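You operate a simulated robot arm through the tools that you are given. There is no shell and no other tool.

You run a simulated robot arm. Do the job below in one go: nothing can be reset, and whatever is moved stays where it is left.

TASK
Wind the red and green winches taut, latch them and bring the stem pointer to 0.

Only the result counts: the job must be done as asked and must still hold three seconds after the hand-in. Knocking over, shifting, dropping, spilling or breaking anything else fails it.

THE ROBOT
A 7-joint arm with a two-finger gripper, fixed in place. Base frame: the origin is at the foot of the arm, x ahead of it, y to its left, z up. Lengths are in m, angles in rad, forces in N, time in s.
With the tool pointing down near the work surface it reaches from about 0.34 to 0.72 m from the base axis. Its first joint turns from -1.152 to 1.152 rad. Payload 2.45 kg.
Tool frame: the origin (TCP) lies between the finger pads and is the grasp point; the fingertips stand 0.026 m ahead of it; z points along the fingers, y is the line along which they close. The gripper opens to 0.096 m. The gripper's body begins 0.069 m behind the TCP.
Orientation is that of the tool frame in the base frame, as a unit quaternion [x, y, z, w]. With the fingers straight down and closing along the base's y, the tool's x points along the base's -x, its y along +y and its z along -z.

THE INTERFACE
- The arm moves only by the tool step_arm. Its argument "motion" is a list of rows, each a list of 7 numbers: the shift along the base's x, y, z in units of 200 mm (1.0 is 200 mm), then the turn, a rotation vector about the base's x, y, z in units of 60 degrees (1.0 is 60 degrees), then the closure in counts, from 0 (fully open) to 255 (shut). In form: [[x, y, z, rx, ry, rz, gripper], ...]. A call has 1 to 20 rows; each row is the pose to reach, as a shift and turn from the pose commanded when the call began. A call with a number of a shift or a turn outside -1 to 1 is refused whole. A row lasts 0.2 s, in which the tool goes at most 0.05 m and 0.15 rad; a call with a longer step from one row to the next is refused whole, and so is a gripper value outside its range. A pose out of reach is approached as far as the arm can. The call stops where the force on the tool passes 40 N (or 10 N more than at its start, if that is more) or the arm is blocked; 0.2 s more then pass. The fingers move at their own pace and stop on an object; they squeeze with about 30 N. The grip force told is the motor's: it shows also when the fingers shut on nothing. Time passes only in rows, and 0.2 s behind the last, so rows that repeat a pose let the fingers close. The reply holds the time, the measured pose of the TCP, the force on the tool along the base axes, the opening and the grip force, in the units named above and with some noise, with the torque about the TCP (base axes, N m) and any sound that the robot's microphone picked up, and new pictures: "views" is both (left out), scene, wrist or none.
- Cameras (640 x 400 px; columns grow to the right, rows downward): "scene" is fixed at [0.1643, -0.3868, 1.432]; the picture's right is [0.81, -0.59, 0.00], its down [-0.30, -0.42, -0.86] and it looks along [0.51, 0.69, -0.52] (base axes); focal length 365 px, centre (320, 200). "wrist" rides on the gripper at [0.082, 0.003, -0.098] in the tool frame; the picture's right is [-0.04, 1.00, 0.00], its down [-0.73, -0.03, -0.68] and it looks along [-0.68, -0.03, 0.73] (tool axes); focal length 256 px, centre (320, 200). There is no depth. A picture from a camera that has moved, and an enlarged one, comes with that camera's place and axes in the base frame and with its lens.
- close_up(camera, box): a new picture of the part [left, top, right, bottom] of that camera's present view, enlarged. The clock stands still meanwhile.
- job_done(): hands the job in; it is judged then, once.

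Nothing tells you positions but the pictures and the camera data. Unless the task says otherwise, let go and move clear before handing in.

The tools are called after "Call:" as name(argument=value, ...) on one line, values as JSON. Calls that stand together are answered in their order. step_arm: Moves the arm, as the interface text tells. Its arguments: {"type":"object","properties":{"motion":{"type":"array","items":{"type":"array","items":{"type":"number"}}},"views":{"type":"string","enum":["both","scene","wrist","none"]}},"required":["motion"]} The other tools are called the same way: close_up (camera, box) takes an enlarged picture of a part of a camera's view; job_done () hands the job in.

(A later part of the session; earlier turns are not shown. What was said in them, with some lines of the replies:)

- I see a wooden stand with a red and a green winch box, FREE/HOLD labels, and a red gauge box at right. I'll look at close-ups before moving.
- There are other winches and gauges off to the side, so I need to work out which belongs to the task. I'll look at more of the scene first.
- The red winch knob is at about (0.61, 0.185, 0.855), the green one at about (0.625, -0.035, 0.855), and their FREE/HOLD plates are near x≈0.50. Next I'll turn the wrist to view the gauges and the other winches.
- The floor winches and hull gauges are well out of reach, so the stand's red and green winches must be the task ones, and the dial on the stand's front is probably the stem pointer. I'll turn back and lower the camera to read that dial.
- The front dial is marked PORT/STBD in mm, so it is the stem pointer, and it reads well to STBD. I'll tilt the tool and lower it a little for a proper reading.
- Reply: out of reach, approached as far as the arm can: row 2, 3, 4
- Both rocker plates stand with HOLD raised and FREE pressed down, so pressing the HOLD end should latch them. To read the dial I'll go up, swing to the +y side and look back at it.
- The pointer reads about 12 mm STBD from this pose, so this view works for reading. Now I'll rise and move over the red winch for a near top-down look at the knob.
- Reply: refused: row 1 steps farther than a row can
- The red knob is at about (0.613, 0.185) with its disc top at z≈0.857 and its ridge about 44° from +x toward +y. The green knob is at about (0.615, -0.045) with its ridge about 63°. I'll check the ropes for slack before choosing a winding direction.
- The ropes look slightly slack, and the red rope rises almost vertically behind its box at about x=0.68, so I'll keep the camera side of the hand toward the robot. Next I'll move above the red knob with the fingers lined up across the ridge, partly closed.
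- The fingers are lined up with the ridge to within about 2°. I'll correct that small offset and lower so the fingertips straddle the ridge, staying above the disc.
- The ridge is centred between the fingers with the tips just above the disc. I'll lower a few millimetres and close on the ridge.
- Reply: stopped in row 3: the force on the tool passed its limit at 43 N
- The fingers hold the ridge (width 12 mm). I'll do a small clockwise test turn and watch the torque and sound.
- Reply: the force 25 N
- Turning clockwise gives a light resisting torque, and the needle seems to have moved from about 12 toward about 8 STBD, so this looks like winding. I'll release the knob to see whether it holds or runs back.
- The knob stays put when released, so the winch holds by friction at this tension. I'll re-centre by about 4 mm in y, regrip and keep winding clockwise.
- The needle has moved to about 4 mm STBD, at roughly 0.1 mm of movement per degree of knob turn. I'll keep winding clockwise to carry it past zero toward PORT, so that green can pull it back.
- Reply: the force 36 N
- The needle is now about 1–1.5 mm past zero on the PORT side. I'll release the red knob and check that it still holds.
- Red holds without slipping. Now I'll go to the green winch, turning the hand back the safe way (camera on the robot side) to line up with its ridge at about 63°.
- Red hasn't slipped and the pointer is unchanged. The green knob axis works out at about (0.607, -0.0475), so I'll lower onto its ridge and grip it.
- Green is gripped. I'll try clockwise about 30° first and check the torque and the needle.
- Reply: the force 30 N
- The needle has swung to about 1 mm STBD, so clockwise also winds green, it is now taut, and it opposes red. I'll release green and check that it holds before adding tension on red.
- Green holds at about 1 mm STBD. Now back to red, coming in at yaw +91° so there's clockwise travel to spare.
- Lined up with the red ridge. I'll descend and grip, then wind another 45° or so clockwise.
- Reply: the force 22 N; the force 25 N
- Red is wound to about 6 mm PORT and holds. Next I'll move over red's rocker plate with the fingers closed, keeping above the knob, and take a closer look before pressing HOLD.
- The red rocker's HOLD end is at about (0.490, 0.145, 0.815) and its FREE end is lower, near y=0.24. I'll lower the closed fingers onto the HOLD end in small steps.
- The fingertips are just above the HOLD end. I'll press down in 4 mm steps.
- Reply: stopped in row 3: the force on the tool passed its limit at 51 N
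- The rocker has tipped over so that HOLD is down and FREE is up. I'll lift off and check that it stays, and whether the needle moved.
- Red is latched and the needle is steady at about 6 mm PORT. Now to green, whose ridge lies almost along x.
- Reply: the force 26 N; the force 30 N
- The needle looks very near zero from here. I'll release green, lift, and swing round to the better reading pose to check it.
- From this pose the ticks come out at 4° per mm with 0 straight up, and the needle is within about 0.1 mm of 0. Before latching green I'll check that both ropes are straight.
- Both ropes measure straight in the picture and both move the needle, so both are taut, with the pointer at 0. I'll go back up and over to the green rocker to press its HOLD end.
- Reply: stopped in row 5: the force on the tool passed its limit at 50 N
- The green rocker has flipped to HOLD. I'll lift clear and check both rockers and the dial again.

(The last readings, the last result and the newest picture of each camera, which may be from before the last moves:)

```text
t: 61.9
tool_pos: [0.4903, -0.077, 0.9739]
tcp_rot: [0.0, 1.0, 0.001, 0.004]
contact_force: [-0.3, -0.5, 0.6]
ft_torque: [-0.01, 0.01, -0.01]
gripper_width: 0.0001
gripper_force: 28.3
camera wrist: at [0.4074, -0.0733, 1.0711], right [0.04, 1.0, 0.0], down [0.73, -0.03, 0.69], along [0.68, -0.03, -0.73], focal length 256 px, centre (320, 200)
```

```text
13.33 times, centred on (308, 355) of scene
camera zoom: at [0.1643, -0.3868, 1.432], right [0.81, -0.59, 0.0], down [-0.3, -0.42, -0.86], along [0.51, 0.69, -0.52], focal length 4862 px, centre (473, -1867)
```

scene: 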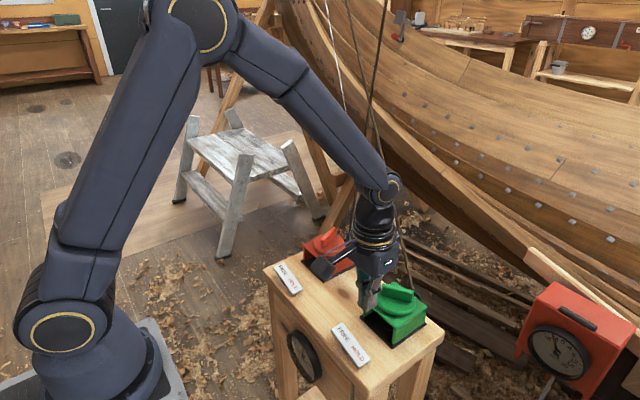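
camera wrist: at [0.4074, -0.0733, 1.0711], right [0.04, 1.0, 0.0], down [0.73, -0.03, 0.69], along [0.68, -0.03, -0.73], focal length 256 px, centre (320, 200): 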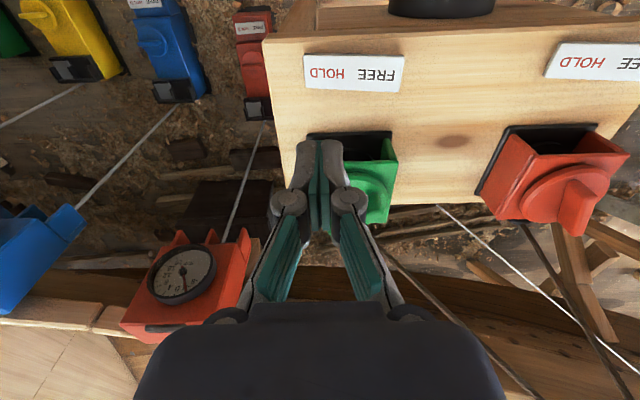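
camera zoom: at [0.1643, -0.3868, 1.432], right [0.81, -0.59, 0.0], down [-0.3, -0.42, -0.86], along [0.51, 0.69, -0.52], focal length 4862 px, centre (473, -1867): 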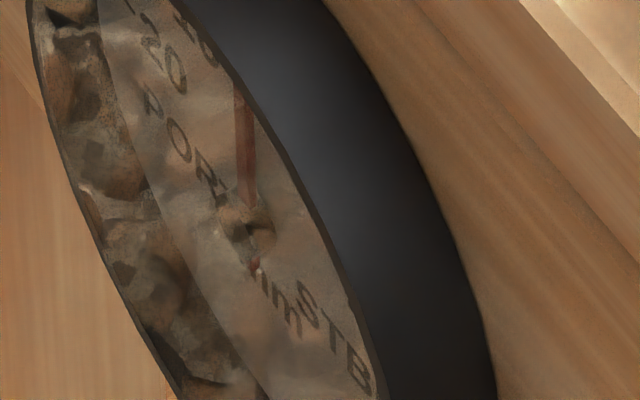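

Both plates are on HOLD and the needle hasn't moved. I'll move clear to the reading pose for one last check of the dial.

Call:
step_arm(motion=[[-0.05, 0.15, 0, 0, 0, -0.12, 200], [-0.1, 0.35, 0, 0, 0, -0.24, 100], [-0.15, 0.55, 0, 0, 0, -0.36, 0], [-0.2, 0.75, 0, 0, 0, -0.48, 0], [-0.25, 0.95, 0, 0, 0, -0.48, 0], [-0.25, 0.98, 0, 0, 0, -0.48, 0]], views="none")

Call:
step_arm(motion=[[-0.1, 0.17, 0, 0, 0, -0.12, 0], [-0.2, 0.36, 0, 0, 0, -0.24, 0], [-0.32, 0.55, 0, 0, 0, -0.36, 0], [-0.45, 0.74, 0, 0, 0, -0.46, 0], [-0.6, 0.92, -0.05, 0, 0, -0.46, 0], [-0.65, 0.95, -0.13, 0, 0, -0.46, 0]], views="none")

Call:
step_arm(motion=[[-0.05, 0, -0.24, -0.108, -0.062, 0, 0], [-0.1, 0, -0.48, -0.217, -0.125, 0, 0], [-0.15, 0, -0.72, -0.325, -0.187, 0, 0], [-0.2, 0, -0.92, -0.325, -0.187, 0, 0], [-0.2, 0, -0.92, -0.325, -0.187, 0, 0]], views="both")

```text
t: 63.3
tool_pos: [0.4412, 0.124, 0.9713]
tcp_rot: [0.25, 0.968, -0.001, 0.004]
contact_force: [-0.8, -0.3, 0.9]
ft_torque: [-0.01, -0.03, 0.0]
gripper_width: 0.096
gripper_force: 0.0
```

```text
t: 64.7
tool_pos: [0.3093, 0.312, 0.9459]
tcp_rot: [0.473, 0.881, -0.001, 0.003]
contact_force: [-0.1, -0.3, 0.1]
ft_torque: [0.0, 0.0, 0.0]
gripper_width: 0.0958
gripper_force: 0.2
```

```text
t: 65.9
tool_pos: [0.2704, 0.3098, 0.7629]
tcp_rot: [0.463, 0.864, -0.105, 0.169]
contact_force: [1.0, 0.2, -0.4]
ft_torque: [0.0, 0.01, 0.02]
gripper_width: 0.096
gripper_force: 0.0
camera wrist: at [0.2116, 0.4068, 0.8214], right [0.85, 0.52, -0.01], down [0.22, -0.35, 0.91], along [0.47, -0.78, -0.41], focal length 256 px, centre (320, 200)
```

scene: 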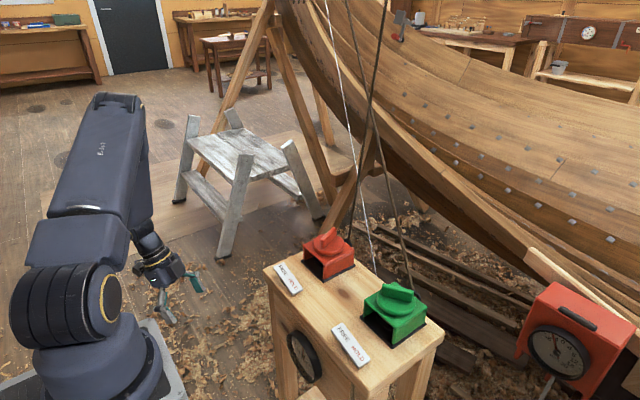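
wrist: 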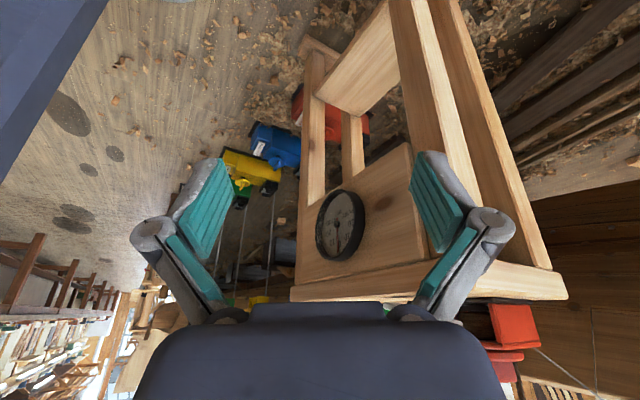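

Call:
close_up(camera="wrist", box=[310, 190, 370, 265])

Call:
close_up(camera="wrist", box=[325, 230, 360, 262])

Call:
close_up(camera="scene", box=[250, 215, 450, 370])

```text
5.33 times, centred on (340, 228) of wrist
camera zoom: at [0.2116, 0.4068, 0.8214], right [0.85, 0.52, -0.01], down [0.22, -0.35, 0.91], along [0.47, -0.78, -0.41], focal length 1365 px, centre (213, 53)
```

zoom: 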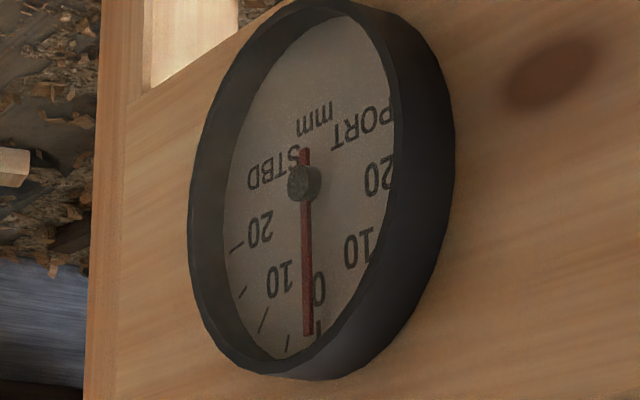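

```text
12.50 times, centred on (342, 246) of wrist
camera zoom: at [0.2116, 0.4068, 0.8214], right [0.85, 0.52, -0.01], down [0.22, -0.35, 0.91], along [0.47, -0.78, -0.41], focal length 3200 px, centre (39, -375)
```

zoom: 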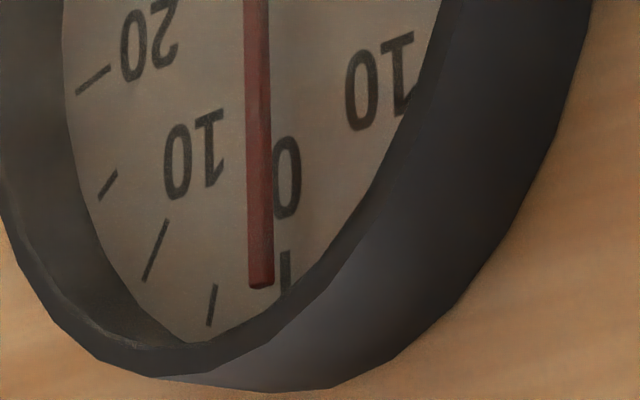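

```text
2.58 times, centred on (350, 292) of scene
camera zoom: at [0.1643, -0.3868, 1.432], right [0.81, -0.59, 0.0], down [-0.3, -0.42, -0.86], along [0.51, 0.69, -0.52], focal length 941 px, centre (243, -39)
```

zoom: 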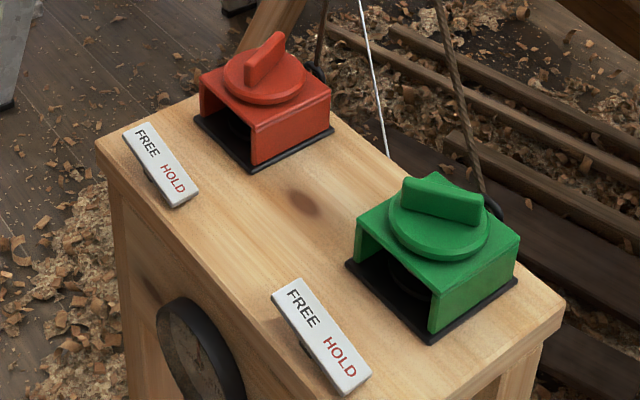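

Both plates are on HOLD, both ropes are straight, and the needle reads 0 to within about 0.2 mm. The hand is open and clear of everything, so I'm handing in.

Call:
job_done()

```text
The job is handed in.
```

The red and green winches on the stand are wound taut and latched, and the stem pointer reads 0. I've handed the job in and have no verdict back yet.

- **Winches:** I wound both clockwise. Each one moved the needle and both ropes look straight, so I take both as taut. There was no tension reading to check this against.
- **Latches:** both FREE/HOLD plates are pressed to HOLD and stayed there after I lifted off.
- **Pointer:** the dial on the front of the stand started about 12 mm to STBD and now reads 0 to within about 0.2 mm. It did not move when I latched the winches.

I left the gripper open and clear of the stand. Nothing looked shifted or knocked over in the pictures. The force limit stopped the arm three times: once while gripping the red knob, and once on each latch press as the plate went down.
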